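You operate a simulated robot arm through the tools that you are given. There is no shell and no other tool. Be economical: measure what you need, move in short steps, check, and stop when the job is done.

Carry out the task below with a simulated two-armed robot. There is one attempt and no reset: what you move stays moved.

Task
Carry the tray with a green rim with both arms and set it on the top of the dark table.
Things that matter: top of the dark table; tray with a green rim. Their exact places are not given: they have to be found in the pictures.

The check looks at the end state, three seconds after you hand in, the way a careful person would. Anything else that was tipped, shoved, dropped, spilled or broken makes it a failure.

Robot
Two 7-joint arms with two-finger parallel grippers on one trunk, on a base that drives. Base frame: it is fixed to the floor where the robot stands at the start and does not move with it; the origin is under the middle of the robot, x ahead of it, y to its left, z up. Units: m, degrees, N and s.
The left shoulder is at the start at [0.05, 0.187, 1.06], the right one opposite. With the tool pointing down near the work surface each hand reaches from about 0.1 to 0.66 m from the robot's upright axis, wherever it stands, measured 20 degrees to its own side. Places, roughly: top of the dark table [-3.2, 0.9, 0.8]. Payload 3.43 kg a hand.
The TCP of each hand is the grasp point between the finger pads, 0.03 m short of the fingertips. In the tool frame z runs along the fingers and y along their closing line. The gripper opens to 0.094 m. The fingers are 0.028 m wide and 0.01 m thick; the gripper's body (0.05 by 0.096 m) begins 0.055 m behind the TCP.
Orientation is that of the tool frame in the base frame, as [roll, pitch, yaw] about the fixed x, y, z axes, in that order (R = Rz(yaw) Ry(pitch) Rx(roll)). With the fingers straight down and closing along the base's y, the tool's x points along the base's -x, its y along +y and its z along -z.

Tools
- The arms move only by the tool step_arm. It takes "left_commands", "right_commands" or both (then of equal length, played together; a hand with none holds still); each is a list of rows, each a list of 2 entries, a list of its own where there are three numbers: the shift along the tool's x, y, z in m, then the turn, a rotation vector about the tool's x, y, z in degrees. In form: [[[x, y, z], [wx, wy, wz]], ...]. A call has 1 to 12 rows; each row shifts and turns the commanded pose from where the row before left it, along the tool's axes as they then stand. "left_grip" and "right_grip" are, for a hand that has rows, the gripper command, from -1 (shut) to 1 (fully open), values between in proportion, set as the call begins (left out, the last holds). Rows are played at 5 a second. More than 0.05 m and 8.6 degrees between two rows, or a gripper value outside its range, and nothing of the call is played. A pose out of reach is approached as far as the arm can. The call stops where the force on the tool passes 40 N (or 10 N more than at its start, if that is more) or the arm is blocked; 0.2 s more then pass. Each finger travels about 0.153 m/s and halts on what it meets, pressing with about 21 N; the grip force reading is that of the motor and also rises with nothing between the fingers. The clock runs only during rows and for 0.2 s after the last one: add rows that do not move to give the fingers time. It gives the time, the measured TCP pose, the force on the tool (base axes), the opening and the grip force at its end, in the units of the frame above (readings bear some noise), with the torque about the TCP (base axes, N m) and any sound that the robot's microphone picked up, and new pictures: "show" is both (left out), scene, wrist or none (wrist: the cameras of the hands that moved).
- Cameras (640 x 400 px; columns grow to the right, rows downward): "scene" is now at [0.1401, 0.0331, 1.2269]; the picture's right is [0.38, -0.92, 0.00], its down [-0.49, -0.20, -0.85] and it looks along [0.78, 0.33, -0.53] (base axes); focal length 258 px, centre (320, 200). "left" rides on the left gripper at [0.076, -0.014, -0.102] in its tool frame; the picture's right is [0.18, 0.98, 0.00], its down [-0.75, 0.14, -0.64] and it looks along [-0.63, 0.12, 0.77] (tool axes); focal length 243 px, centre (320, 200). "right" rides on the right gripper at [0.076, 0.014, -0.103] in its tool frame; the picture's right is [-0.18, 0.98, 0.00], its down [-0.75, -0.14, -0.64] and it looks along [-0.63, -0.12, 0.77] (tool axes); focal length 243 px, centre (320, 200).
- slide_trunk(by): slides the trunk up (or, below 0, down) by that many m; the arms and the scene camera ride with it, the base frame stays. It gives what a move gives, with no picture.
- base_move(legs): drives the robot by 1 to 6 legs, each [ahead, left, turn to the left] in m, m and degrees, along the robot's own axes; the way and the turn of a leg run together, so that a leg with both is an arc; at most 1.5 m and 180 degrees a leg. The arms and the cameras ride along, it lands a little off, and it stops where it bumps. It gives what a move gives, and a new picture of the scene camera.
- turn_head(pan, tilt): turns the head with the scene camera to pan (to the left, within 80 degrees either way) and tilt (down, from -29 to 69), counted from straight ahead of the robot. It gives what a move gives, and a new picture of the scene camera.
- point_at(camera, pixels): for up to 12 pixels [column, row] of the newest picture of that camera ("zoom" is the newest enlarged one), the place [x, y, z] in the base frame of the surface seen there, good to about 0.002 m. No time passes.
- enlarge(camera, box): a new picture of the part [left, top, right, bottom] of that camera's present view, enlarged. No time passes.
- finish_job(): hands the job in; it is judged then, once.

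Keep the steps short. Do not move on a guess: measure, check each grasp and each placing, and mend mistakes. In all there are 80 turns and 260 pictures (those below and enlarged ones count). Leave the grippers open and the arms clear of the work at the hand-in unless told otherwise, and finish with a single line.

The tools are called after "Request:" by a JSON object that holds its "fn" and its "kwargs". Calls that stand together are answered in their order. step_arm: Moves the arms, as the interface text tells. Its arguments: {"type":"object","properties":{"left_commands":{"type":"array"},"left_grip":{"type":"number"},"right_commands":{"type":"array"},"right_grip":{"type":"number"},"show":{"type":"string","enum":["both","scene","wrist","none"]}},"required":[]} The other tools are called the same way: slide_trunk (by) slides the trunk up or down; base_move (legs) drives the base; turn_head (pan, tilt) turns the head that bears the scene camera; point_at (camera, pixels) gives the place of the surface under pixels of a picture; enlarge (camera, box) takes an enlarged picture of a part of a camera's view; finish_job () hands the job in.

At the start:

```text
t: 0.0
left_ee_pos: [0.3184, 0.3171, 1.089]
left_tool_rot: [-179.9, 0.0, -180.0]
left_contact_force: [1.1, 0.2, -0.1]
left_ft_torque: [0.02, 0.01, 0.0]
left_width: 0.0941
left_grip_force: 0.2
right_ee_pos: [0.4289, -0.0719, 1.0061]
right_tool_rot: [-179.8, 0.0, -179.9]
right_contact_force: [-0.4, -0.2, -1.0]
right_ft_torque: [0.03, 0.02, 0.0]
right_width: 0.0942
right_grip_force: 0.0
trunk travel left (down, up): [-0.275, 0.157]
robot x, y, heading: [-0.0, -0.0011, 0.0]
head pan, tilt: [22.5, 31.9]
```

scene: 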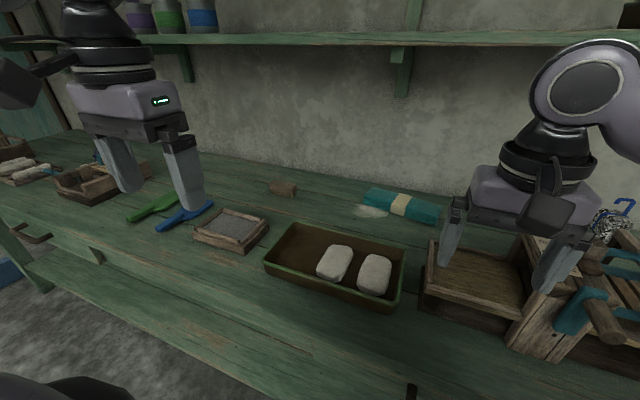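
right: 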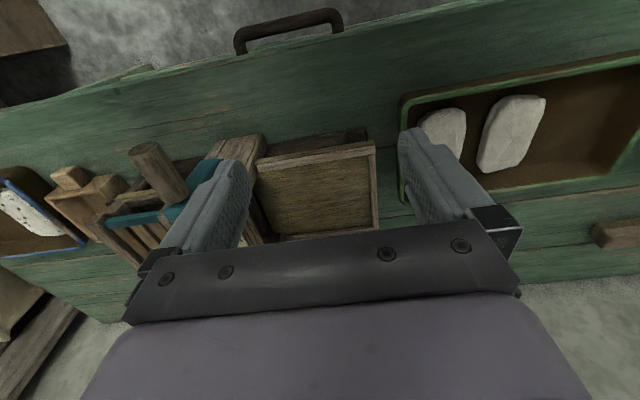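
left: 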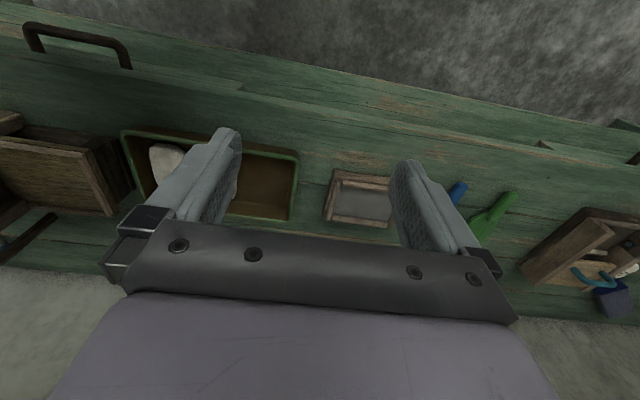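

The green-rimmed tray is at about (335,265) in the scene, with two white soap-like blocks in it. I'll enlarge it and measure its rim.

Request:
{"fn": "enlarge", "kwargs": {"camera": "scene", "box": [180, 170, 460, 345]}}

Request:
{"fn": "point_at", "kwargs": {"camera": "scene", "pixels": [[299, 224], [264, 263], [408, 249], [392, 309], [340, 250], [375, 265], [310, 250], [240, 285], [420, 300], [268, 232], [428, 240], [330, 350]]}}

```text
2.29 times, centred on (320, 258) of scene
```

zoom: 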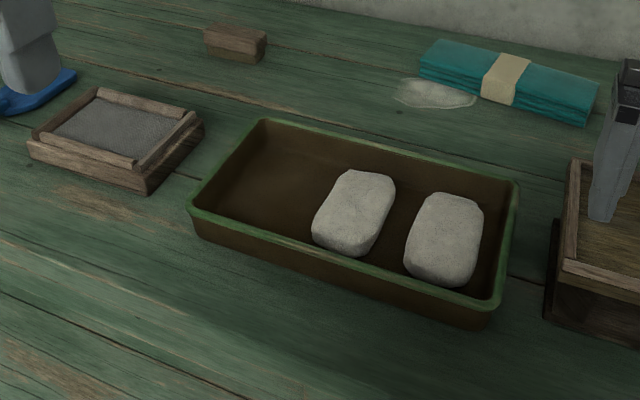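

```text
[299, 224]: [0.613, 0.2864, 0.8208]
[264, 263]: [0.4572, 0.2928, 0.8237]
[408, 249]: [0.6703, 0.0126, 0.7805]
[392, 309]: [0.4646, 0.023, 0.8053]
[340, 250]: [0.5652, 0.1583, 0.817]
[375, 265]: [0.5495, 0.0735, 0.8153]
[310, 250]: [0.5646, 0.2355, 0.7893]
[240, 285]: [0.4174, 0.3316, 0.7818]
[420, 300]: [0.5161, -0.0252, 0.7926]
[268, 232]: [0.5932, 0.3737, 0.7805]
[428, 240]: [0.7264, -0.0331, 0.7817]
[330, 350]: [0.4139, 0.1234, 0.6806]
```

Request:
{"fn": "point_at", "kwargs": {"camera": "zoom", "pixels": [[516, 184], [505, 245], [493, 303], [488, 250], [476, 240], [482, 270], [550, 270], [570, 265], [573, 165], [265, 122], [230, 163], [193, 208]]}}

Request:
{"fn": "enlarge", "kwargs": {"camera": "right", "box": [340, 60, 640, 250]}}

```text
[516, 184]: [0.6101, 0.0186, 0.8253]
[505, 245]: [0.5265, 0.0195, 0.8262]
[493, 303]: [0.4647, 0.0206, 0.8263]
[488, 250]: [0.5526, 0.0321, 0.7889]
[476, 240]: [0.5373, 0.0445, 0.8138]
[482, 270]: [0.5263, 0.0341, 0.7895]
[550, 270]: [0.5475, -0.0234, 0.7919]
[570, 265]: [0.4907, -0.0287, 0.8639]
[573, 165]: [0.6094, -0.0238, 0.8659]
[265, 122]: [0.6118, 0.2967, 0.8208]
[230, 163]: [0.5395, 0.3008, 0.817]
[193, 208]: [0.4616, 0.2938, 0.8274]
```

```text
2.11 times, centred on (490, 155) of right
```

zoom: 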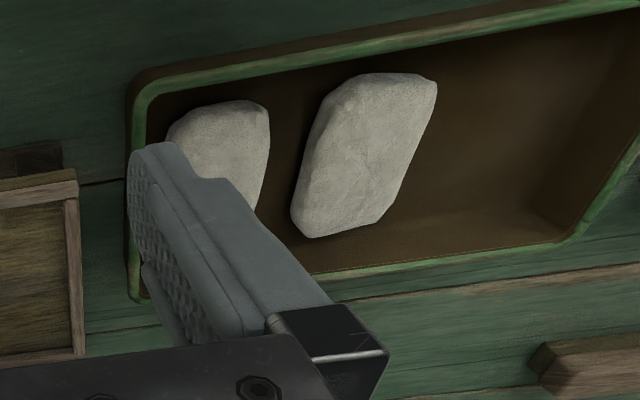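

Before touching anything, I'll look to both sides to know the room for the drive.

Request:
{"fn": "turn_head", "kwargs": {"pan": 80, "tilt": 20}}

Request:
{"fn": "turn_head", "kwargs": {"pan": -80, "tilt": 20}}

Request:
{"fn": "turn_head", "kwargs": {"pan": 0, "tilt": 50}}

```text
t: 1.3
left_ee_pos: [0.318, 0.318, 1.0872]
left_tool_rot: [180.0, 0.0, -179.9]
left_contact_force: [0.4, 0.4, -0.3]
left_ft_torque: [-0.02, 0.02, 0.0]
left_width: 0.0941
left_grip_force: 0.0
right_ee_pos: [0.4276, -0.0724, 1.0065]
right_tool_rot: [-179.9, 0.1, -179.9]
right_contact_force: [-0.1, 0.3, -0.1]
right_ft_torque: [0.02, -0.01, -0.03]
right_width: 0.094
right_grip_force: 0.0
trunk travel left (down, up): [-0.275, 0.157]
robot x, y, heading: [0.0014, 0.0001, 0.3]
head pan, tilt: [80.0, 20.0]
```

scene: 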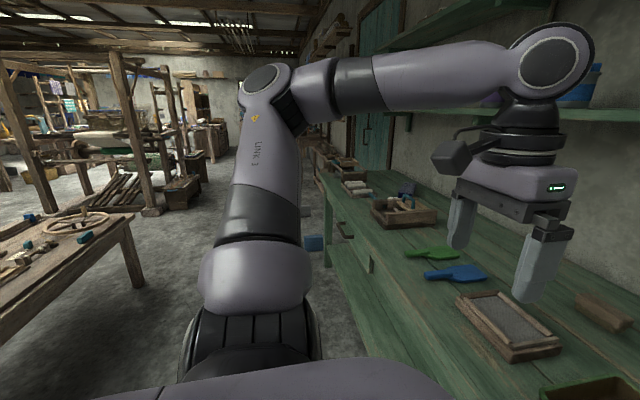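

```text
t: 3.7
left_ee_pos: [0.3172, 0.3174, 1.0878]
left_tool_rot: [180.0, 0.0, -180.0]
left_contact_force: [1.4, 0.3, -1.0]
left_ft_torque: [-0.01, -0.01, 0.0]
left_width: 0.0938
left_grip_force: 0.0
right_ee_pos: [0.4281, -0.0728, 1.006]
right_tool_rot: [-179.9, 0.0, 180.0]
right_contact_force: [-0.8, 0.7, 0.3]
right_ft_torque: [-0.02, 0.01, -0.03]
right_width: 0.0943
right_grip_force: 0.0
trunk travel left (down, up): [-0.275, 0.157]
robot x, y, heading: [0.0004, 0.0007, 0.2]
head pan, tilt: [-80.0, 20.0]
```

scene: 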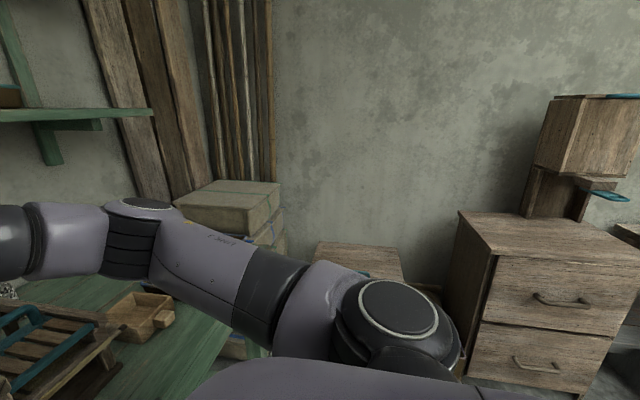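

```text
t: 5.3
left_ee_pos: [0.3183, 0.3174, 1.0876]
left_tool_rot: [-179.9, 0.0, -179.9]
left_contact_force: [0.3, 0.2, 0.8]
left_ft_torque: [-0.02, 0.01, 0.01]
left_width: 0.0939
left_grip_force: 0.1
right_ee_pos: [0.429, -0.0725, 1.0067]
right_tool_rot: [-180.0, 0.0, 180.0]
right_contact_force: [-0.7, 0.5, 0.0]
right_ft_torque: [-0.01, -0.01, -0.02]
right_width: 0.0942
right_grip_force: 0.0
trunk travel left (down, up): [-0.275, 0.157]
robot x, y, heading: [0.0005, -0.0009, -0.1]
head pan, tilt: [0.0, 50.0]
```

scene: 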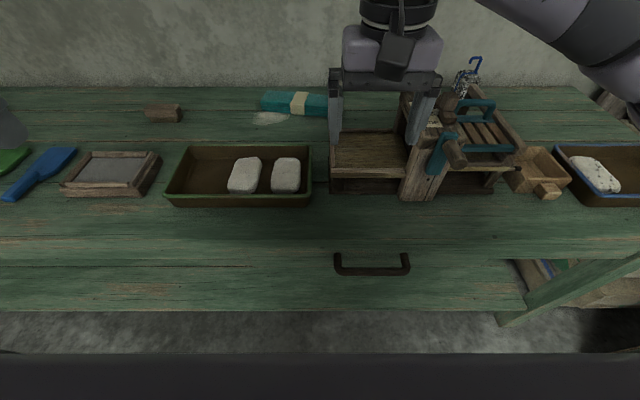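

The view is clear now. I'll enlarge the tray to measure the end gaps.

Request:
{"fn": "enlarge", "kwargs": {"camera": "scene", "box": [150, 130, 342, 250]}}

```text
3.33 times, centred on (246, 190) of scene
```

zoom: 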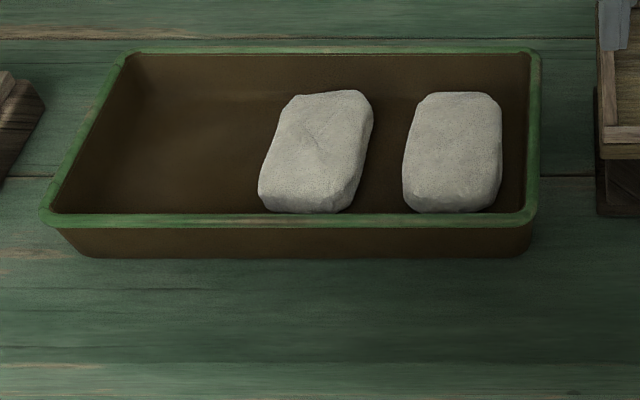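

Request:
{"fn": "point_at", "kwargs": {"camera": "zoom", "pixels": [[534, 130], [528, 130], [540, 130], [501, 130], [495, 130], [515, 150], [502, 170], [526, 170], [92, 130], [88, 142], [600, 150], [526, 90]]}}

```text
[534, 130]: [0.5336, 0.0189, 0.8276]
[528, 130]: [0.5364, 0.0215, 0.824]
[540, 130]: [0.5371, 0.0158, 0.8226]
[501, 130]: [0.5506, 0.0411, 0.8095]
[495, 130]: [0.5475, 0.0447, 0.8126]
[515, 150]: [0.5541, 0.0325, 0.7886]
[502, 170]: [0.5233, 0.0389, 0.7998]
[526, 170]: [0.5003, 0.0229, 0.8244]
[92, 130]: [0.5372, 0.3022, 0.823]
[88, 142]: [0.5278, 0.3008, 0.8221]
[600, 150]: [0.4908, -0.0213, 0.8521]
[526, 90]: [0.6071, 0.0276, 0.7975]
```

The rim is at y≈0.0145–0.0225 on the right end and about 0.296–0.304 on the left end, with its top at z≈0.827. The tray's middle is x≈0.536. The right block's edge is at y≈0.039, so the right hand needs a narrow opening. I'll move both hands above the ends, staying high.

Request:
{"fn": "step_arm", "kwargs": {"left_commands": [[[-0.0436, -0.0035, 0], [0, 0, 0]], [[-0.0436, -0.0035, 0], [0, 0, 0]], [[-0.0436, -0.0035, 0], [0, 0, 0]], [[-0.0436, -0.0035, 0.04], [0, 0, 0]], [[-0.0436, -0.0035, 0.04], [0, 0, 0]], [[0, 0, 0.045], [0, 0, 0]], [[0, 0, 0.023], [0, 0, 0]]], "right_commands": [[[-0.0215, 0.018, 0], [0, 0, 0]], [[-0.0215, 0.018, 0], [0, 0, 0]], [[-0.0215, 0.018, 0], [0, 0, 0]], [[-0.0215, 0.018, 0], [0, 0, 0]], [[-0.0215, 0.018, 0], [0, 0, 0]], [[0, 0, 0.035], [0, 0, 0]], [[0, 0, 0.031], [0, 0, 0]]], "left_grip": -0.15, "right_grip": -0.617}}

```text
refused: row 4 steps farther than a row can; nothing moved
```

Request:
{"fn": "step_arm", "kwargs": {"left_commands": [[[-0.0436, -0.0035, 0], [0, 0, 0]], [[-0.0436, -0.0035, 0], [0, 0, 0]], [[-0.0436, -0.0035, 0], [0, 0, 0]], [[-0.0436, -0.0035, 0], [0, 0, 0]], [[-0.0436, -0.0035, 0], [0, 0, 0]], [[0, 0, 0.049], [0, 0, 0]], [[0, 0, 0.049], [0, 0, 0]], [[0, 0, 0.049], [0, 0, 0]]], "right_commands": [[[-0.0215, 0.018, 0], [0, 0, 0]], [[-0.0215, 0.018, 0], [0, 0, 0]], [[-0.0215, 0.018, 0], [0, 0, 0]], [[-0.0215, 0.018, 0], [0, 0, 0]], [[-0.0215, 0.018, 0], [0, 0, 0]], [[0, 0, 0.035], [0, 0, 0]], [[0, 0, 0.031], [0, 0, 0]], [[0, 0, 0], [0, 0, 0]]], "left_grip": -0.15, "right_grip": -0.617}}

```text
t: 7.1
left_ee_pos: [0.536, 0.3104, 0.9385]
left_tool_rot: [179.9, 0.0, 180.0]
left_contact_force: [-1.3, 1.1, 0.1]
left_ft_torque: [0.01, 0.01, 0.03]
left_width: 0.0399
left_grip_force: 0.1
left hand out of reach, approached as far as the arm can: row 5
right_ee_pos: [0.5359, 0.0159, 0.9397]
right_tool_rot: [-179.8, 0.0, -179.9]
right_contact_force: [0.4, -0.5, 1.0]
right_ft_torque: [0.02, 0.02, 0.01]
right_width: 0.0182
right_grip_force: 0.1
trunk travel left (down, up): [-0.275, 0.157]
robot x, y, heading: [0.0008, -0.0027, 0.1]
head pan, tilt: [0.0, 50.0]
```

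scene: 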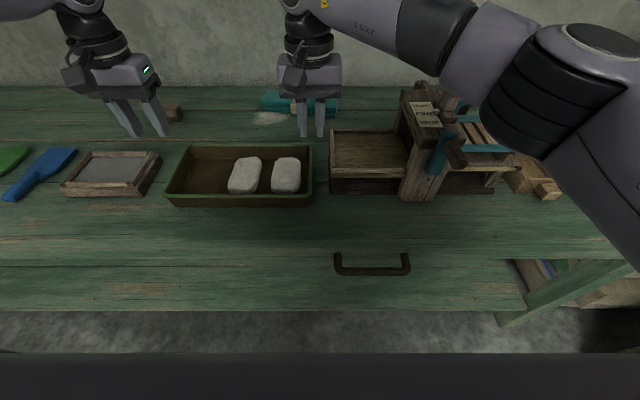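
right: 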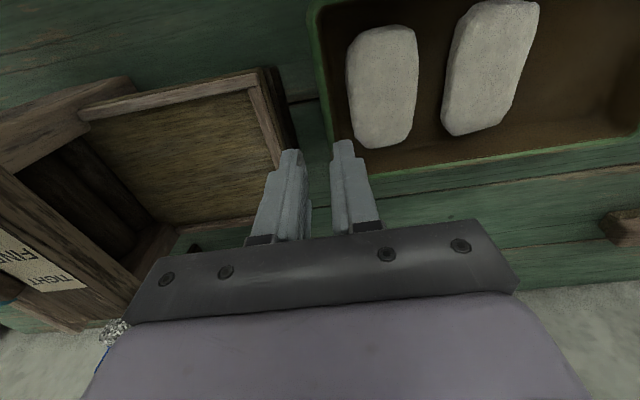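
left: 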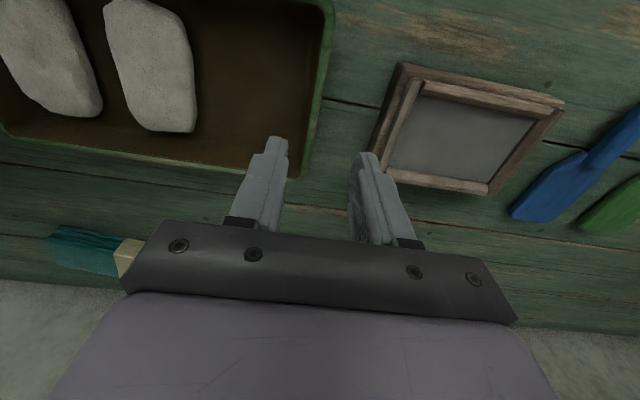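

Left is 1 cm too far out in y. I'll correct that and lower both to just above the rim (z≈0.88).

Request:
{"fn": "step_arm", "kwargs": {"left_commands": [[[0, -0.005, 0.03], [0, 0, 0]], [[0, -0.005, 0.03], [0, 0, 0]], [[0, 0, 0], [0, 0, 0]]], "right_commands": [[[0, 0.001, 0.03], [0, 0, 0]], [[0, 0.0005, 0.03], [0, 0, 0]], [[0, 0, 0], [0, 0, 0]]]}}

```text
t: 7.9
left_ee_pos: [0.5342, 0.3008, 0.8816]
left_tool_rot: [-180.0, 0.0, 179.9]
left_contact_force: [0.3, 0.1, 0.3]
left_ft_torque: [-0.01, -0.01, 0.01]
left_width: 0.0401
left_grip_force: 0.0
right_ee_pos: [0.5358, 0.0184, 0.8776]
right_tool_rot: [180.0, 0.0, -180.0]
right_contact_force: [-0.1, 0.1, 0.2]
right_ft_torque: [-0.03, 0.0, -0.05]
right_width: 0.018
right_grip_force: 0.1
trunk travel left (down, up): [-0.275, 0.157]
robot x, y, heading: [-0.0005, 0.002, 0.0]
head pan, tilt: [0.0, 50.0]
```

scene: 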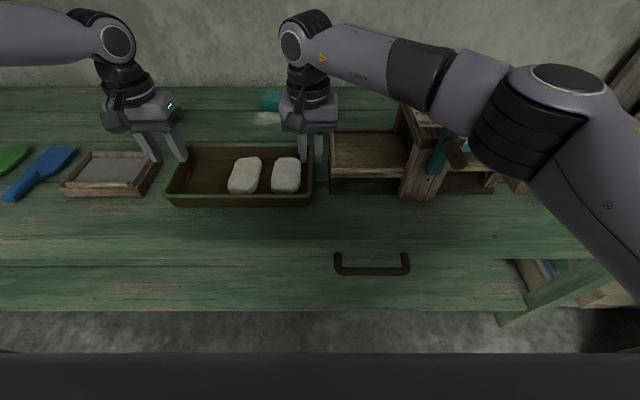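
right: 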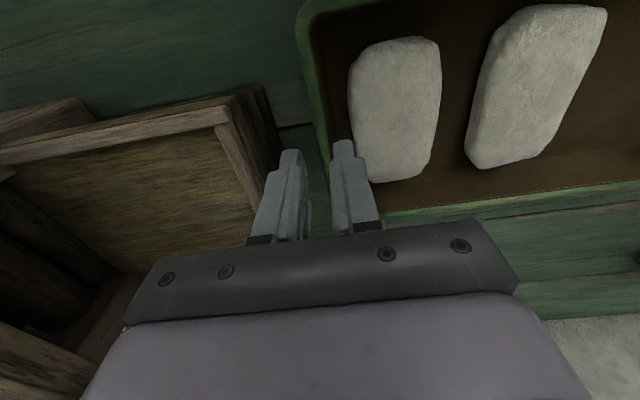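
left: 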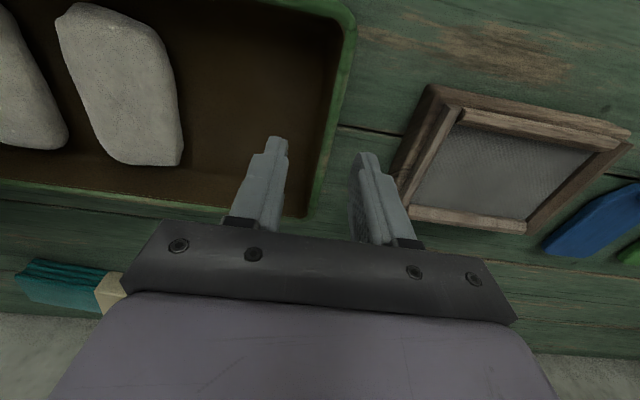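

Before descending, I'll measure the finger tips against the rim and block in both wrist pictures.

Request:
{"fn": "enlarge", "kwargs": {"camera": "right", "box": [240, 60, 460, 240]}}

Request:
{"fn": "point_at", "kwargs": {"camera": "right", "pixels": [[343, 146], [290, 156], [333, 150], [355, 150], [318, 110], [325, 150], [329, 175], [352, 110], [352, 75], [362, 165]]}}

Request:
{"fn": "point_at", "kwargs": {"camera": "left", "pixels": [[275, 142], [365, 160], [340, 80], [330, 130], [318, 180], [310, 205], [400, 180]]}}

```text
2.22 times, centred on (350, 150) of right
```

zoom: 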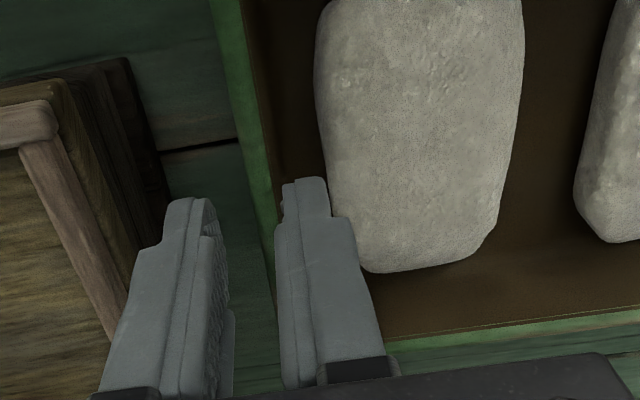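

```text
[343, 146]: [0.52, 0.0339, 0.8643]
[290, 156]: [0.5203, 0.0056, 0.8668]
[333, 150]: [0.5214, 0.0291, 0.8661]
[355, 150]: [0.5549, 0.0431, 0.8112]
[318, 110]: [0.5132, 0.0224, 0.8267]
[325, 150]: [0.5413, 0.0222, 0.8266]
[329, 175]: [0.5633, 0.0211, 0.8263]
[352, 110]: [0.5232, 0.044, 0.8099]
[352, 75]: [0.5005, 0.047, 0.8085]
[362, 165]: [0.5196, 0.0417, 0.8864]
```

```text
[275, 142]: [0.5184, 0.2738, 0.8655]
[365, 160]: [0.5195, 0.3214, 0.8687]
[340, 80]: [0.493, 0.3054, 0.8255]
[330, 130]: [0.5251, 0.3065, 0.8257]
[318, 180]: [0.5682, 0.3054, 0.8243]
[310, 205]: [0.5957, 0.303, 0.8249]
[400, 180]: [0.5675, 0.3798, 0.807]
```

Fingers straddle both rims with clearance. The right inner fingertip covers y 0.029–0.037, between the rim and the block. I'll lower both straight down to z≈0.828.

Request:
{"fn": "step_arm", "kwargs": {"left_commands": [[[-0.001, 0.0025, 0.02], [0, 0, 0]], [[0, 0, 0.02], [0, 0, 0]], [[0, 0, 0.014], [0, 0, 0]], [[0, 0, 0], [0, 0, 0]]], "right_commands": [[[0, 0, 0.02], [0, 0, 0]], [[0, 0, 0.02], [0, 0, 0]], [[0, 0, 0.01], [0, 0, 0]], [[0, 0, 0], [0, 0, 0]]]}}

```text
t: 8.9
left_ee_pos: [0.5295, 0.3054, 0.8283]
left_tool_rot: [-179.9, 0.1, 180.0]
left_contact_force: [0.1, 0.0, -0.8]
left_ft_torque: [0.02, 0.0, -0.01]
left_width: 0.0402
left_grip_force: 0.1
left hand out of reach, approached as far as the arm can: row 3
right_ee_pos: [0.5358, 0.0191, 0.8302]
right_tool_rot: [-179.9, 0.0, -180.0]
right_contact_force: [-0.6, 0.3, -0.1]
right_ft_torque: [0.0, 0.0, -0.01]
right_width: 0.0179
right_grip_force: 0.2
trunk travel left (down, up): [-0.275, 0.157]
robot x, y, heading: [0.0011, -0.0002, -0.1]
head pan, tilt: [0.0, 50.0]
```

scene: 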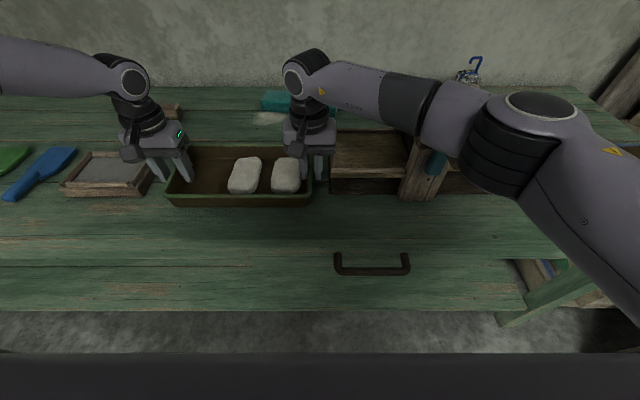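
right: 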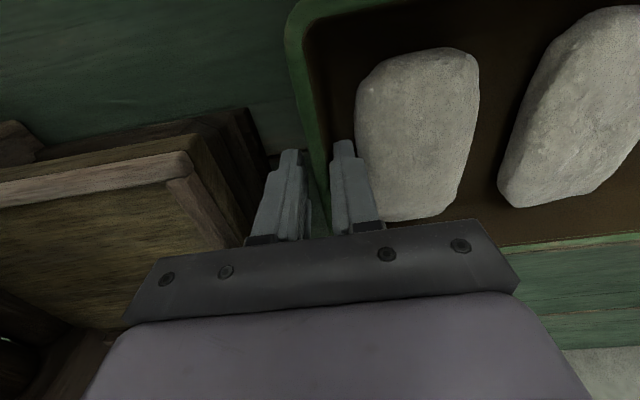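
left: 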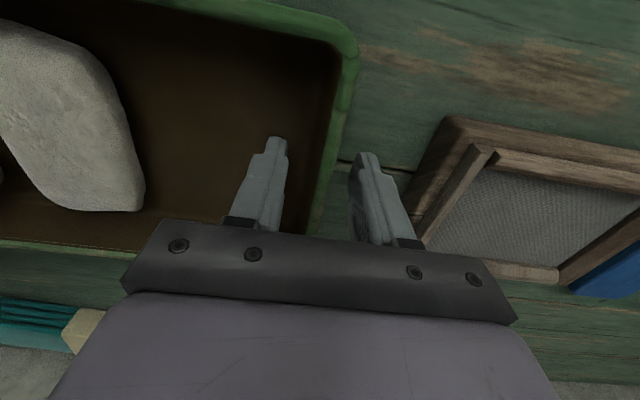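

Both hands straddle the rims with almost no force. I'll close both, and then lift with the trunk because the left arm is at its reach limit.

Request:
{"fn": "step_arm", "kwargs": {"left_commands": [[[0, 0, 0], [0, 0, 0]], [[0, 0, 0], [0, 0, 0]], [[0, 0, 0], [0, 0, 0]]], "right_commands": [[[0, 0, 0], [0, 0, 0]], [[0, 0, 0], [0, 0, 0]], [[0, 0, 0], [0, 0, 0]]], "left_grip": -1, "right_grip": -1}}

```text
t: 9.7
left_ee_pos: [0.5293, 0.3034, 0.8271]
left_tool_rot: [-179.8, 0.1, 179.8]
left_contact_force: [-1.1, -11.9, -0.8]
left_ft_torque: [-0.7, 0.23, -0.03]
left_width: 0.0095
left_grip_force: 21.2
right_ee_pos: [0.5347, 0.0207, 0.8295]
right_tool_rot: [179.8, 0.0, -179.9]
right_contact_force: [1.0, 12.1, -0.8]
right_ft_torque: [0.71, -0.21, -0.27]
right_width: 0.0073
right_grip_force: 21.0
trunk travel left (down, up): [-0.275, 0.157]
robot x, y, heading: [-0.0016, 0.001, 0.1]
head pan, tilt: [0.0, 50.0]
```

scene: 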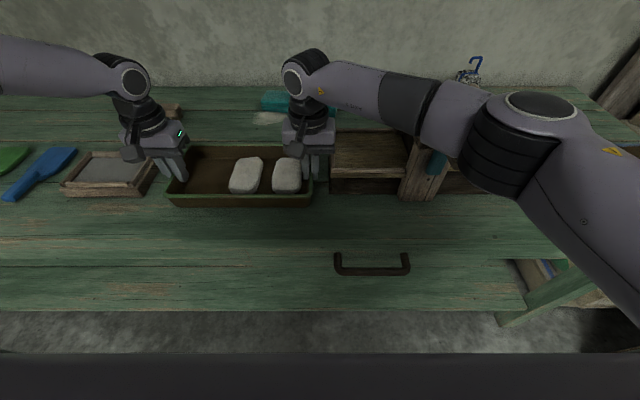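
right: 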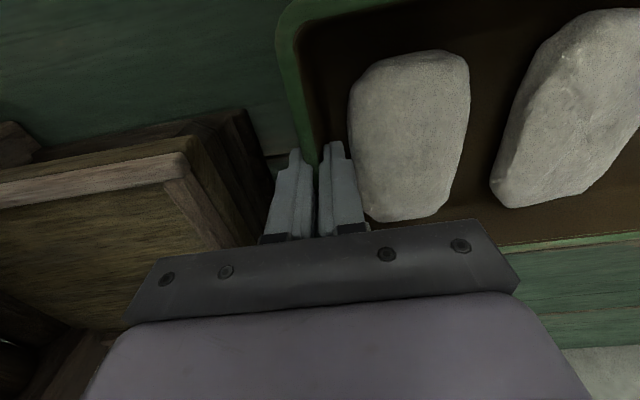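
left: 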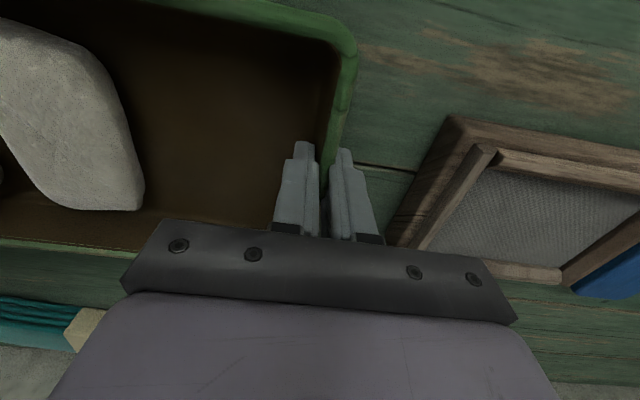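

Both grips hold the rim (openings 9.5 and 7.3 mm, about 21 N each). The hands pull against each other with about 12 N in y, so I'll relax that before lifting.

Request:
{"fn": "step_arm", "kwargs": {"left_commands": [[[0, -0.0015, 0], [0, 0, 0]], [[0, 0, 0], [0, 0, 0]]], "right_commands": [[[0, 0.0015, 0], [0, 0, 0]], [[0, 0, 0], [0, 0, 0]]], "show": "none"}}

Request:
{"fn": "slide_trunk", "kwargs": {"by": 0.02}}

Request:
{"fn": "turn_head", "kwargs": {"pan": 10, "tilt": 50}}

```text
t: 10.3
left_ee_pos: [0.5309, 0.3027, 0.8289]
left_tool_rot: [-180.0, 0.1, -180.0]
left_contact_force: [1.0, -9.4, -1.2]
left_ft_torque: [-0.73, -0.12, 0.1]
left_width: 0.0094
left_grip_force: 20.8
right_ee_pos: [0.5367, 0.0206, 0.8302]
right_tool_rot: [-180.0, 0.0, -179.9]
right_contact_force: [-1.4, 8.5, -0.2]
right_ft_torque: [0.72, 0.12, 0.1]
right_width: 0.0077
right_grip_force: 20.6
trunk travel left (down, up): [-0.275, 0.157]
robot x, y, heading: [0.0012, -0.0027, -0.1]
head pan, tilt: [0.0, 50.0]
```

```text
t: 10.9
left_ee_pos: [0.529, 0.3031, 0.8497]
left_tool_rot: [-179.9, 0.1, -180.0]
left_contact_force: [0.3, -9.5, -2.3]
left_ft_torque: [-0.69, -0.28, 0.09]
left_width: 0.0093
left_grip_force: 20.8
right_ee_pos: [0.5364, 0.0212, 0.8509]
right_tool_rot: [-179.9, -0.1, 180.0]
right_contact_force: [-0.7, 9.0, -1.4]
right_ft_torque: [0.67, 0.27, 0.16]
right_width: 0.0076
right_grip_force: 21.2
trunk travel left (down, up): [-0.295, 0.137]
robot x, y, heading: [-0.0, -0.001, -0.1]
head pan, tilt: [0.0, 50.0]
```

```text
t: 11.7
left_ee_pos: [0.53, 0.303, 0.8487]
left_tool_rot: [-180.0, 0.0, 180.0]
left_contact_force: [0.8, -8.6, -1.0]
left_ft_torque: [-0.68, -0.14, 0.13]
left_width: 0.0093
left_grip_force: 21.1
right_ee_pos: [0.5364, 0.0209, 0.8498]
right_tool_rot: [180.0, -0.1, -180.0]
right_contact_force: [-0.8, 8.4, -1.1]
right_ft_torque: [0.72, 0.15, 0.15]
right_width: 0.0076
right_grip_force: 20.7
trunk travel left (down, up): [-0.295, 0.137]
robot x, y, heading: [0.0005, -0.0013, -0.0]
head pan, tilt: [10.0, 50.0]
```

scene: 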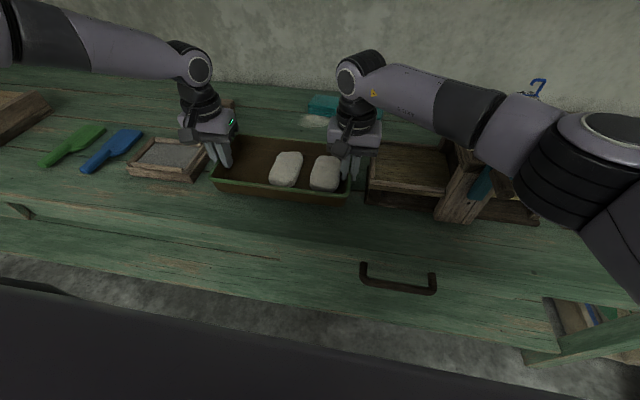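

I'll check that the tray rose with the hands.

Request:
{"fn": "point_at", "kwargs": {"camera": "scene", "pixels": [[230, 182], [335, 198], [260, 188], [285, 170]]}}

Request:
{"fn": "slide_trunk", "kwargs": {"by": 0.09}}

Request:
{"fn": "turn_head", "kwargs": {"pan": 10, "tilt": 48}}

```text
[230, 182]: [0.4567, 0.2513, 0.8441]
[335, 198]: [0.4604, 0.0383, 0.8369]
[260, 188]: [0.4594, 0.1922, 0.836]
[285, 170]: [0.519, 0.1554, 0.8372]
```

```text
t: 12.9
left_ee_pos: [0.53, 0.303, 0.9394]
left_tool_rot: [-179.9, 0.0, -179.9]
left_contact_force: [1.0, -8.8, -1.7]
left_ft_torque: [-0.66, 0.02, 0.1]
left_width: 0.0094
left_grip_force: 20.9
right_ee_pos: [0.5361, 0.0193, 0.94]
right_tool_rot: [-180.0, 0.0, 179.9]
right_contact_force: [0.3, 8.9, -1.8]
right_ft_torque: [0.67, -0.01, 0.12]
right_width: 0.0074
right_grip_force: 20.6
trunk travel left (down, up): [-0.385, 0.047]
robot x, y, heading: [0.0006, -0.0006, 0.0]
head pan, tilt: [10.0, 50.0]
```

```text
t: 13.5
left_ee_pos: [0.5283, 0.3027, 0.9397]
left_tool_rot: [-179.9, 0.1, 180.0]
left_contact_force: [1.3, -10.5, -1.1]
left_ft_torque: [-0.65, 0.1, 0.08]
left_width: 0.0092
left_grip_force: 20.8
right_ee_pos: [0.5364, 0.0206, 0.9393]
right_tool_rot: [179.9, 0.0, 180.0]
right_contact_force: [-1.8, 10.5, -1.1]
right_ft_torque: [0.72, -0.08, 0.23]
right_width: 0.0077
right_grip_force: 20.8
trunk travel left (down, up): [-0.385, 0.047]
robot x, y, heading: [0.0004, -0.002, 0.1]
head pan, tilt: [10.0, 48.0]
```

scene: 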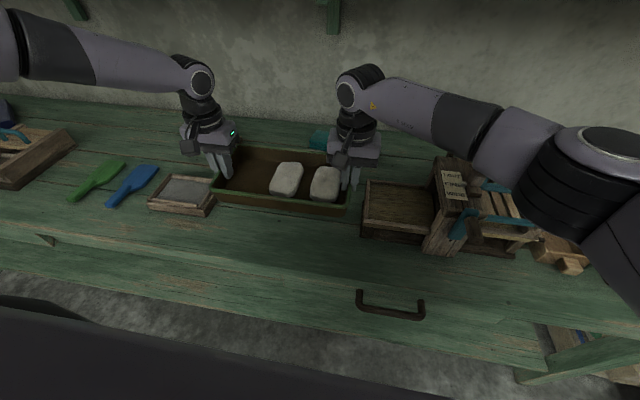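

Tray is level and clear of everything at z≈0.94. I'll look back to both sides before reversing.

Request:
{"fn": "turn_head", "kwargs": {"pan": -80, "tilt": 40}}

Request:
{"fn": "turn_head", "kwargs": {"pan": 80, "tilt": 30}}

Request:
{"fn": "point_at", "kwargs": {"camera": "scene", "pixels": [[125, 180], [60, 200], [10, 235], [140, 250], [220, 180], [160, 300], [60, 300], [30, 160], [150, 160]]}}

```text
t: 15.2
left_ee_pos: [0.5291, 0.3028, 0.9396]
left_tool_rot: [-179.9, 0.1, -180.0]
left_contact_force: [1.5, -10.2, -2.1]
left_ft_torque: [-0.67, -0.11, 0.08]
left_width: 0.0094
left_grip_force: 20.9
right_ee_pos: [0.5355, 0.0202, 0.9398]
right_tool_rot: [180.0, 0.0, 180.0]
right_contact_force: [-0.5, 9.8, -2.1]
right_ft_torque: [0.69, 0.16, 0.16]
right_width: 0.0077
right_grip_force: 21.3
trunk travel left (down, up): [-0.385, 0.047]
robot x, y, heading: [-0.0024, -0.0012, -0.1]
head pan, tilt: [-80.0, 40.0]
```

scene: 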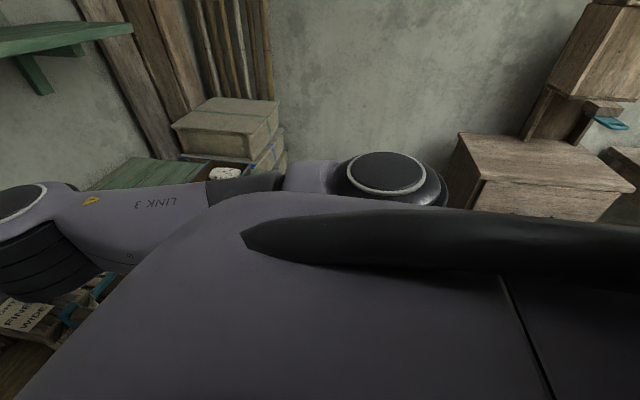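

```text
t: 17.6
left_ee_pos: [0.529, 0.3023, 0.9385]
left_tool_rot: [-179.9, 0.1, -180.0]
left_contact_force: [0.8, -14.3, -0.1]
left_ft_torque: [-0.76, 0.05, 0.03]
left_width: 0.0076
left_grip_force: 20.7
right_ee_pos: [0.5356, 0.0209, 0.9398]
right_tool_rot: [-180.0, 0.0, 179.9]
right_contact_force: [-0.5, 13.9, -0.2]
right_ft_torque: [0.79, 0.0, 0.09]
right_width: 0.0078
right_grip_force: 20.9
trunk travel left (down, up): [-0.385, 0.047]
robot x, y, heading: [-0.0003, -0.0019, -0.1]
head pan, tilt: [80.0, 30.0]
```

scene: 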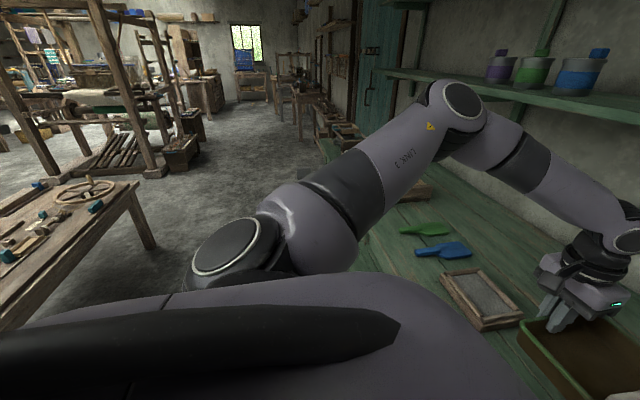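

```text
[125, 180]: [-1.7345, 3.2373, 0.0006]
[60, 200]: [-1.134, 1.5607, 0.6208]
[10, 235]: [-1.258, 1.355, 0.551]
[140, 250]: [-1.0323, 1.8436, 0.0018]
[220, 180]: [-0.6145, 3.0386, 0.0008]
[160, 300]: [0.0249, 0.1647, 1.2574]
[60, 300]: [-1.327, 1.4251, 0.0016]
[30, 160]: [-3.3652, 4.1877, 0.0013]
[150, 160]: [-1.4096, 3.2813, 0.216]
```

Left opening went from 9.4 to 7.6 mm and the pull grew to 14 N, so the left finger has settled on the rim. I'll relax the pull and look at the grasps.

Request:
{"fn": "step_arm", "kwargs": {"left_commands": [[[0, -0.0025, 0], [0, 0, 0]], [[0, 0, 0], [0, 0, 0]]], "right_commands": [[[0, 0.0025, 0], [0, 0, 0]], [[0, 0, 0], [0, 0, 0]]], "show": "wrist"}}

Request:
{"fn": "turn_head", "kwargs": {"pan": 10, "tilt": 45}}

Request:
{"fn": "enlarge", "kwargs": {"camera": "scene", "box": [160, 100, 400, 250]}}

```text
t: 18.2
left_ee_pos: [0.5295, 0.3037, 0.9404]
left_tool_rot: [179.9, 0.2, -179.8]
left_contact_force: [1.5, -1.4, -0.7]
left_ft_torque: [-0.5, 0.1, 0.09]
left_width: 0.0077
left_grip_force: 21.0
right_ee_pos: [0.5364, 0.0224, 0.9388]
right_tool_rot: [-179.7, -0.1, 179.8]
right_contact_force: [-1.8, 1.5, -0.7]
right_ft_torque: [0.54, -0.09, 0.38]
right_width: 0.0076
right_grip_force: 21.6
trunk travel left (down, up): [-0.385, 0.047]
robot x, y, heading: [-0.0005, 0.0017, -0.0]
head pan, tilt: [80.0, 30.0]
```

right: 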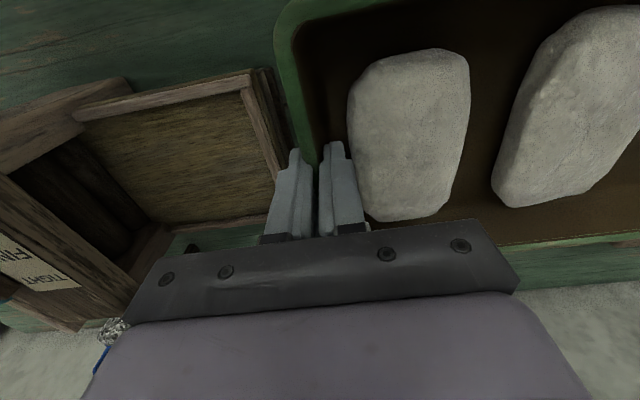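
left: 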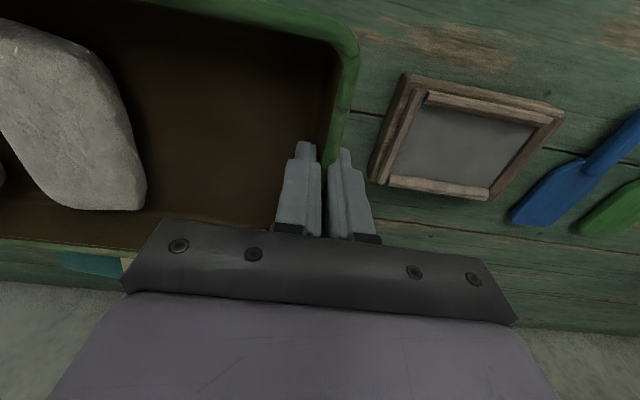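

```text
t: 19.6
left_ee_pos: [0.5285, 0.3034, 0.9388]
left_tool_rot: [179.9, 0.2, -179.8]
left_contact_force: [3.0, 16.3, -1.5]
left_ft_torque: [-0.24, 0.09, 0.41]
left_width: 0.0075
left_grip_force: 21.3
right_ee_pos: [0.5372, 0.022, 0.9391]
right_tool_rot: [-179.8, -0.1, 179.8]
right_contact_force: [-3.3, -15.6, -1.8]
right_ft_torque: [0.25, -0.12, 0.48]
right_width: 0.0078
right_grip_force: 21.6
trunk travel left (down, up): [-0.385, 0.047]
robot x, y, heading: [0.0003, -0.0022, -0.2]
head pan, tilt: [10.0, 45.0]
```

scene: 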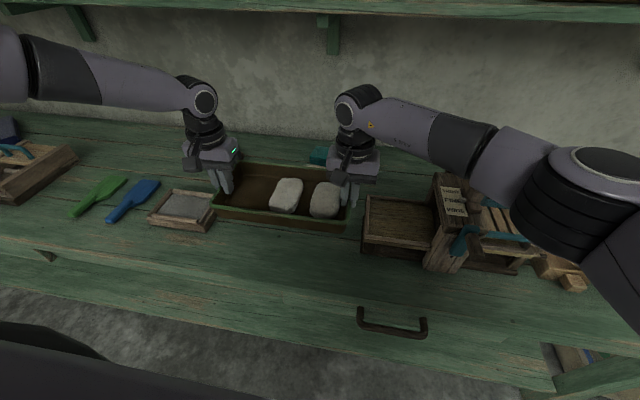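

```text
2.67 times, centred on (280, 175) of scene
```

zoom: 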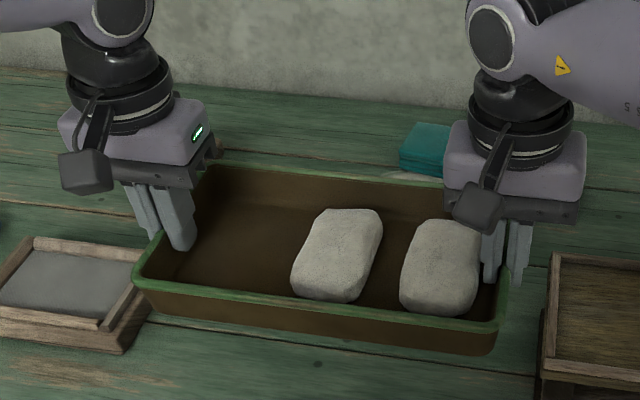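

Good grasp and level tray. It is now slightly compressed (16 N), so I'll give back half of that shift.

Request:
{"fn": "step_arm", "kwargs": {"left_commands": [[[0, 0.0013, 0], [0, 0, 0]], [[0, 0, 0], [0, 0, 0]], [[0, 0, 0], [0, 0, 0]], [[0, 0, 0], [0, 0, 0]], [[0, 0, 0], [0, 0, 0]]], "right_commands": [[[0, -0.0013, 0], [0, 0, 0]], [[0, 0, 0], [0, 0, 0]], [[0, 0, 0], [0, 0, 0]], [[0, 0, 0], [0, 0, 0]], [[0, 0, 0], [0, 0, 0]]], "show": "none"}}

Request:
{"fn": "base_move", "kwargs": {"legs": [[-0.35, 0, 0]]}}

```text
t: 20.8
left_ee_pos: [0.5287, 0.3021, 0.9399]
left_tool_rot: [180.0, 0.0, -180.0]
left_contact_force: [1.7, 12.1, -0.6]
left_ft_torque: [-0.34, -0.08, 0.39]
left_width: 0.0076
left_grip_force: 21.4
right_ee_pos: [0.5369, 0.0208, 0.9417]
right_tool_rot: [-179.9, -0.1, -179.9]
right_contact_force: [-1.8, -13.2, -1.3]
right_ft_torque: [0.3, 0.09, 0.15]
right_width: 0.0075
right_grip_force: 21.1
trunk travel left (down, up): [-0.385, 0.047]
robot x, y, heading: [-0.0011, -0.0009, 0.2]
head pan, tilt: [10.0, 45.0]
```

```text
t: 23.1
left_ee_pos: [0.1775, 0.3051, 0.939]
left_tool_rot: [180.0, 0.1, -179.8]
left_contact_force: [1.5, 10.1, -1.0]
left_ft_torque: [-0.33, -0.02, 0.34]
left_width: 0.0075
left_grip_force: 21.0
right_ee_pos: [0.1844, 0.0216, 0.9401]
right_tool_rot: [-179.9, -0.1, -180.0]
right_contact_force: [-1.7, -11.8, -1.3]
right_ft_torque: [0.37, 0.02, 0.08]
right_width: 0.0078
right_grip_force: 20.6
trunk travel left (down, up): [-0.385, 0.047]
robot x, y, heading: [-0.3508, -0.0012, -0.0]
head pan, tilt: [10.0, 45.0]
```

scene: 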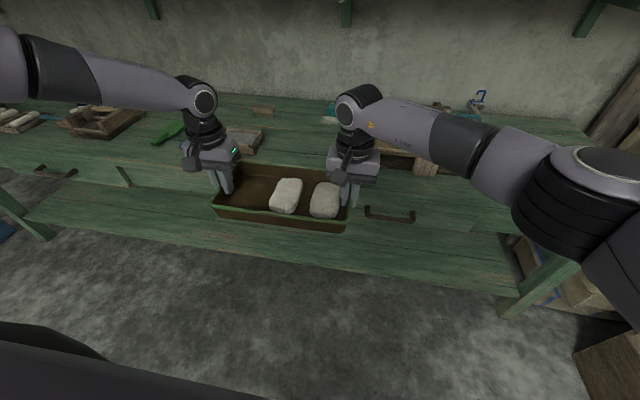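

Moved back cleanly. Now I'll pull the tray in and centre it, with both hands moving identically.

Request:
{"fn": "step_arm", "kwargs": {"left_commands": [[[0.01, -0.012, 0], [0, 0, 0]], [[0.01, -0.012, 0], [0, 0, 0]], [[0.01, -0.012, 0], [0, 0, 0]], [[0.01, -0.012, 0], [0, 0, 0]], [[0.01, -0.012, 0], [0, 0, 0]], [[0.01, -0.012, 0], [0, 0, 0]]], "right_commands": [[[0.01, -0.012, 0], [0, 0, 0]], [[0.01, -0.012, 0], [0, 0, 0]], [[0.01, -0.012, 0], [0, 0, 0]], [[0.01, -0.012, 0], [0, 0, 0]], [[0.01, -0.012, 0], [0, 0, 0]], [[0.01, -0.012, 0], [0, 0, 0]]], "show": "scene"}}

```text
t: 24.5
left_ee_pos: [0.118, 0.2313, 0.9396]
left_tool_rot: [-180.0, 0.2, -179.8]
left_contact_force: [2.0, 3.2, -0.8]
left_ft_torque: [-0.47, 0.21, 0.29]
left_width: 0.0076
left_grip_force: 21.0
right_ee_pos: [0.1254, -0.0504, 0.9399]
right_tool_rot: [180.0, 0.0, -179.9]
right_contact_force: [-1.4, -2.5, -2.0]
right_ft_torque: [0.46, -0.16, 0.07]
right_width: 0.0076
right_grip_force: 21.6
trunk travel left (down, up): [-0.385, 0.047]
robot x, y, heading: [-0.3532, 0.0014, 0.1]
head pan, tilt: [10.0, 45.0]
```

scene: 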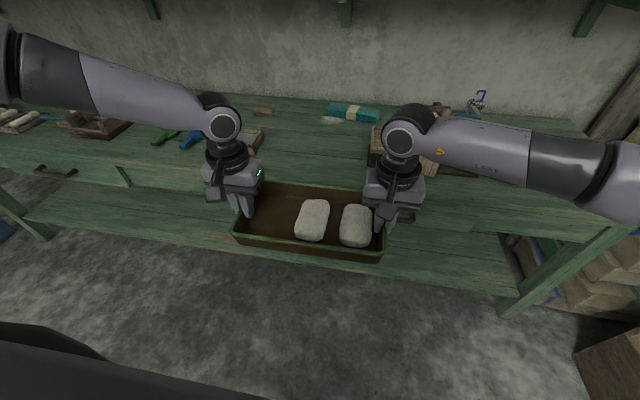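

Forces are very low. I'll continue the same motion.

Request:
{"fn": "step_arm", "kwargs": {"left_commands": [[[0.012, -0.012, 0], [0, 0, 0]], [[0.012, -0.012, 0], [0, 0, 0]], [[0.012, -0.012, 0], [0, 0, 0]], [[0.012, -0.012, 0], [0, 0, 0]], [[0.012, -0.012, 0], [0, 0, 0]], [[0.012, -0.012, 0], [0, 0, 0]], [[0.012, 0, 0], [0, 0, 0]], [[0.012, 0, 0], [0, 0, 0]]], "right_commands": [[[0.012, -0.012, 0], [0, 0, 0]], [[0.012, -0.012, 0], [0, 0, 0]], [[0.012, -0.012, 0], [0, 0, 0]], [[0.012, -0.012, 0], [0, 0, 0]], [[0.012, -0.012, 0], [0, 0, 0]], [[0.012, -0.012, 0], [0, 0, 0]], [[0.012, 0, 0], [0, 0, 0]], [[0.012, 0, 0], [0, 0, 0]]], "show": "none"}}

Request:
{"fn": "turn_head", "kwargs": {"pan": 80, "tilt": 30}}

```text
t: 26.3
left_ee_pos: [0.0198, 0.1627, 0.944]
left_tool_rot: [-179.7, 0.2, -179.9]
left_contact_force: [2.1, -22.0, -1.7]
left_ft_torque: [-0.93, -0.26, 0.25]
left_width: 0.0076
left_grip_force: 21.2
left hand out of reach, approached as far as the arm can: row 6
right_ee_pos: [0.0288, -0.1194, 0.9404]
right_tool_rot: [179.6, 0.0, -179.7]
right_contact_force: [-2.2, 22.2, -0.7]
right_ft_torque: [0.94, 0.25, 0.25]
right_width: 0.0077
right_grip_force: 21.2
trunk travel left (down, up): [-0.385, 0.047]
robot x, y, heading: [-0.3487, -0.0007, 0.2]
head pan, tilt: [10.0, 45.0]
```

```text
t: 27.7
left_ee_pos: [0.0196, 0.163, 0.9423]
left_tool_rot: [-179.4, 0.2, -179.8]
left_contact_force: [1.6, -25.5, -1.7]
left_ft_torque: [-0.97, -0.04, 0.23]
left_width: 0.0072
left_grip_force: 21.0
right_ee_pos: [0.0292, -0.1199, 0.9407]
right_tool_rot: [179.6, 0.0, -179.8]
right_contact_force: [-1.9, 25.3, -1.5]
right_ft_torque: [1.0, 0.03, 0.25]
right_width: 0.0075
right_grip_force: 20.9
trunk travel left (down, up): [-0.385, 0.047]
robot x, y, heading: [-0.3519, -0.0011, -0.3]
head pan, tilt: [80.0, 30.0]
```

scene: 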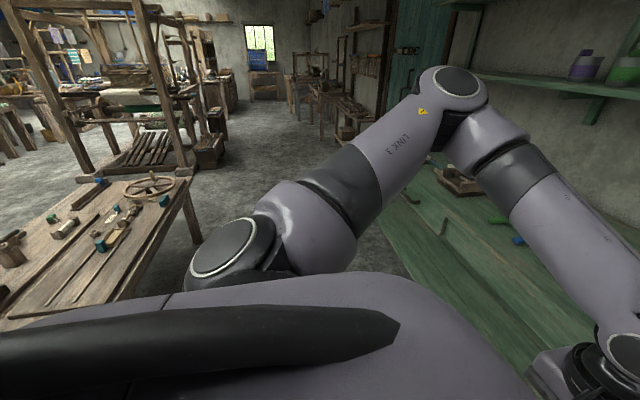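

Left hit an inner reach limit, leaving a 25 N pull. I'll back out 2.5 cm in x and bring the hands together slightly.

Request:
{"fn": "step_arm", "kwargs": {"left_commands": [[[-0.008, -0.001, 0], [0, 0, 0]], [[-0.008, -0.0005, 0], [0, 0, 0]], [[-0.008, 0, 0], [0, 0, 0]], [[0, 0, 0], [0, 0, 0]], [[0, 0, 0], [0, 0, 0]]], "right_commands": [[[-0.008, 0.001, 0], [0, 0, 0]], [[-0.008, 0.0005, 0], [0, 0, 0]], [[-0.008, 0, 0], [0, 0, 0]], [[0, 0, 0], [0, 0, 0]], [[0, 0, 0], [0, 0, 0]]], "show": "none"}}

Request:
{"fn": "turn_head", "kwargs": {"pan": 0, "tilt": 50}}

```text
t: 28.9
left_ee_pos: [0.0442, 0.163, 0.9418]
left_tool_rot: [-179.4, 0.2, -179.9]
left_contact_force: [2.8, -19.4, -1.8]
left_ft_torque: [-0.88, 0.04, 0.29]
left_width: 0.0072
left_grip_force: 20.5
right_ee_pos: [0.0526, -0.1196, 0.941]
right_tool_rot: [179.7, -0.1, -179.8]
right_contact_force: [-2.7, 20.1, -1.0]
right_ft_torque: [0.88, 0.0, 0.35]
right_width: 0.0076
right_grip_force: 21.3
trunk travel left (down, up): [-0.385, 0.047]
robot x, y, heading: [-0.349, -0.0048, -0.2]
head pan, tilt: [80.0, 30.0]
```

```text
t: 30.5
left_ee_pos: [0.0433, 0.1624, 0.9418]
left_tool_rot: [-179.4, 0.3, -179.9]
left_contact_force: [3.0, -20.8, -2.3]
left_ft_torque: [-0.87, -0.05, 0.21]
left_width: 0.0071
left_grip_force: 21.0
right_ee_pos: [0.0529, -0.1194, 0.9411]
right_tool_rot: [179.6, 0.1, -179.8]
right_contact_force: [-3.0, 20.5, -1.0]
right_ft_torque: [0.9, 0.01, 0.3]
right_width: 0.0079
right_grip_force: 21.1
trunk travel left (down, up): [-0.385, 0.047]
robot x, y, heading: [-0.3519, 0.0027, -0.1]
head pan, tilt: [0.0, 50.0]
```

scene: 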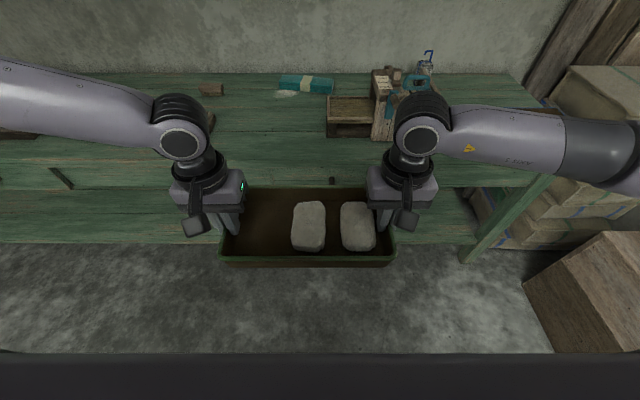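

Stable, but still a 20 N pull. I'll relax it a little more, then check the right-rear cabinet distance.

Request:
{"fn": "step_arm", "kwargs": {"left_commands": [[[0, -0.002, 0], [0, 0, 0]], [[0, 0, 0], [0, 0, 0]], [[0, 0, 0], [0, 0, 0]], [[0, 0, 0], [0, 0, 0]]], "right_commands": [[[0, 0.002, 0], [0, 0, 0]], [[0, 0, 0], [0, 0, 0]], [[0, 0, 0], [0, 0, 0]], [[0, 0, 0], [0, 0, 0]]], "show": "none"}}

Request:
{"fn": "turn_head", "kwargs": {"pan": -80, "tilt": 25}}

Request:
{"fn": "point_at", "kwargs": {"camera": "scene", "pixels": [[470, 200], [560, 240], [620, 260], [400, 150], [250, 200], [200, 230], [330, 230], [600, 100]]}}

```text
t: 31.5
left_ee_pos: [0.0429, 0.1643, 0.9438]
left_tool_rot: [-179.8, 0.1, -179.9]
left_contact_force: [3.2, -12.3, -1.1]
left_ft_torque: [-0.75, -0.18, 0.31]
left_width: 0.0074
left_grip_force: 21.1
left hand out of reach, approached as far as the arm can: row 1
right_ee_pos: [0.0518, -0.1192, 0.9412]
right_tool_rot: [179.9, 0.0, -179.9]
right_contact_force: [-2.3, 12.5, -1.9]
right_ft_torque: [0.73, 0.18, 0.4]
right_width: 0.008
right_grip_force: 21.2
trunk travel left (down, up): [-0.385, 0.047]
robot x, y, heading: [-0.3523, 0.0023, 0.4]
head pan, tilt: [0.0, 50.0]
```

```text
t: 33.0
left_ee_pos: [0.0414, 0.1631, 0.9436]
left_tool_rot: [-179.8, 0.1, -179.8]
left_contact_force: [3.6, -11.0, -1.8]
left_ft_torque: [-0.73, 0.0, 0.31]
left_width: 0.0074
left_grip_force: 20.9
right_ee_pos: [0.0528, -0.1184, 0.9394]
right_tool_rot: [180.0, 0.0, -179.8]
right_contact_force: [-3.0, 11.0, -0.5]
right_ft_torque: [0.72, 0.0, 0.43]
right_width: 0.0077
right_grip_force: 20.7
trunk travel left (down, up): [-0.385, 0.047]
robot x, y, heading: [-0.3487, 0.0026, 0.1]
head pan, tilt: [-80.0, 25.0]
```

scene: 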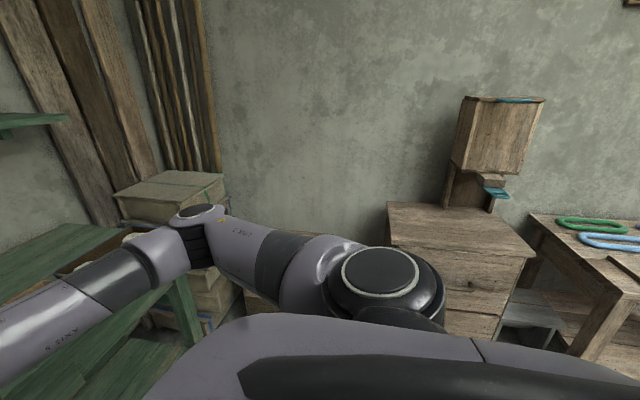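

```text
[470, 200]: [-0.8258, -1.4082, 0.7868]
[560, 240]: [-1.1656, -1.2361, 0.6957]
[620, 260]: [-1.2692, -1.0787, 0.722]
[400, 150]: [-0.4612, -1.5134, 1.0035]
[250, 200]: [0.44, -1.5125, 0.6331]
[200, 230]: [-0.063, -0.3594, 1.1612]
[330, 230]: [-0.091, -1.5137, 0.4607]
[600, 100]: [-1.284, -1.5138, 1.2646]
```

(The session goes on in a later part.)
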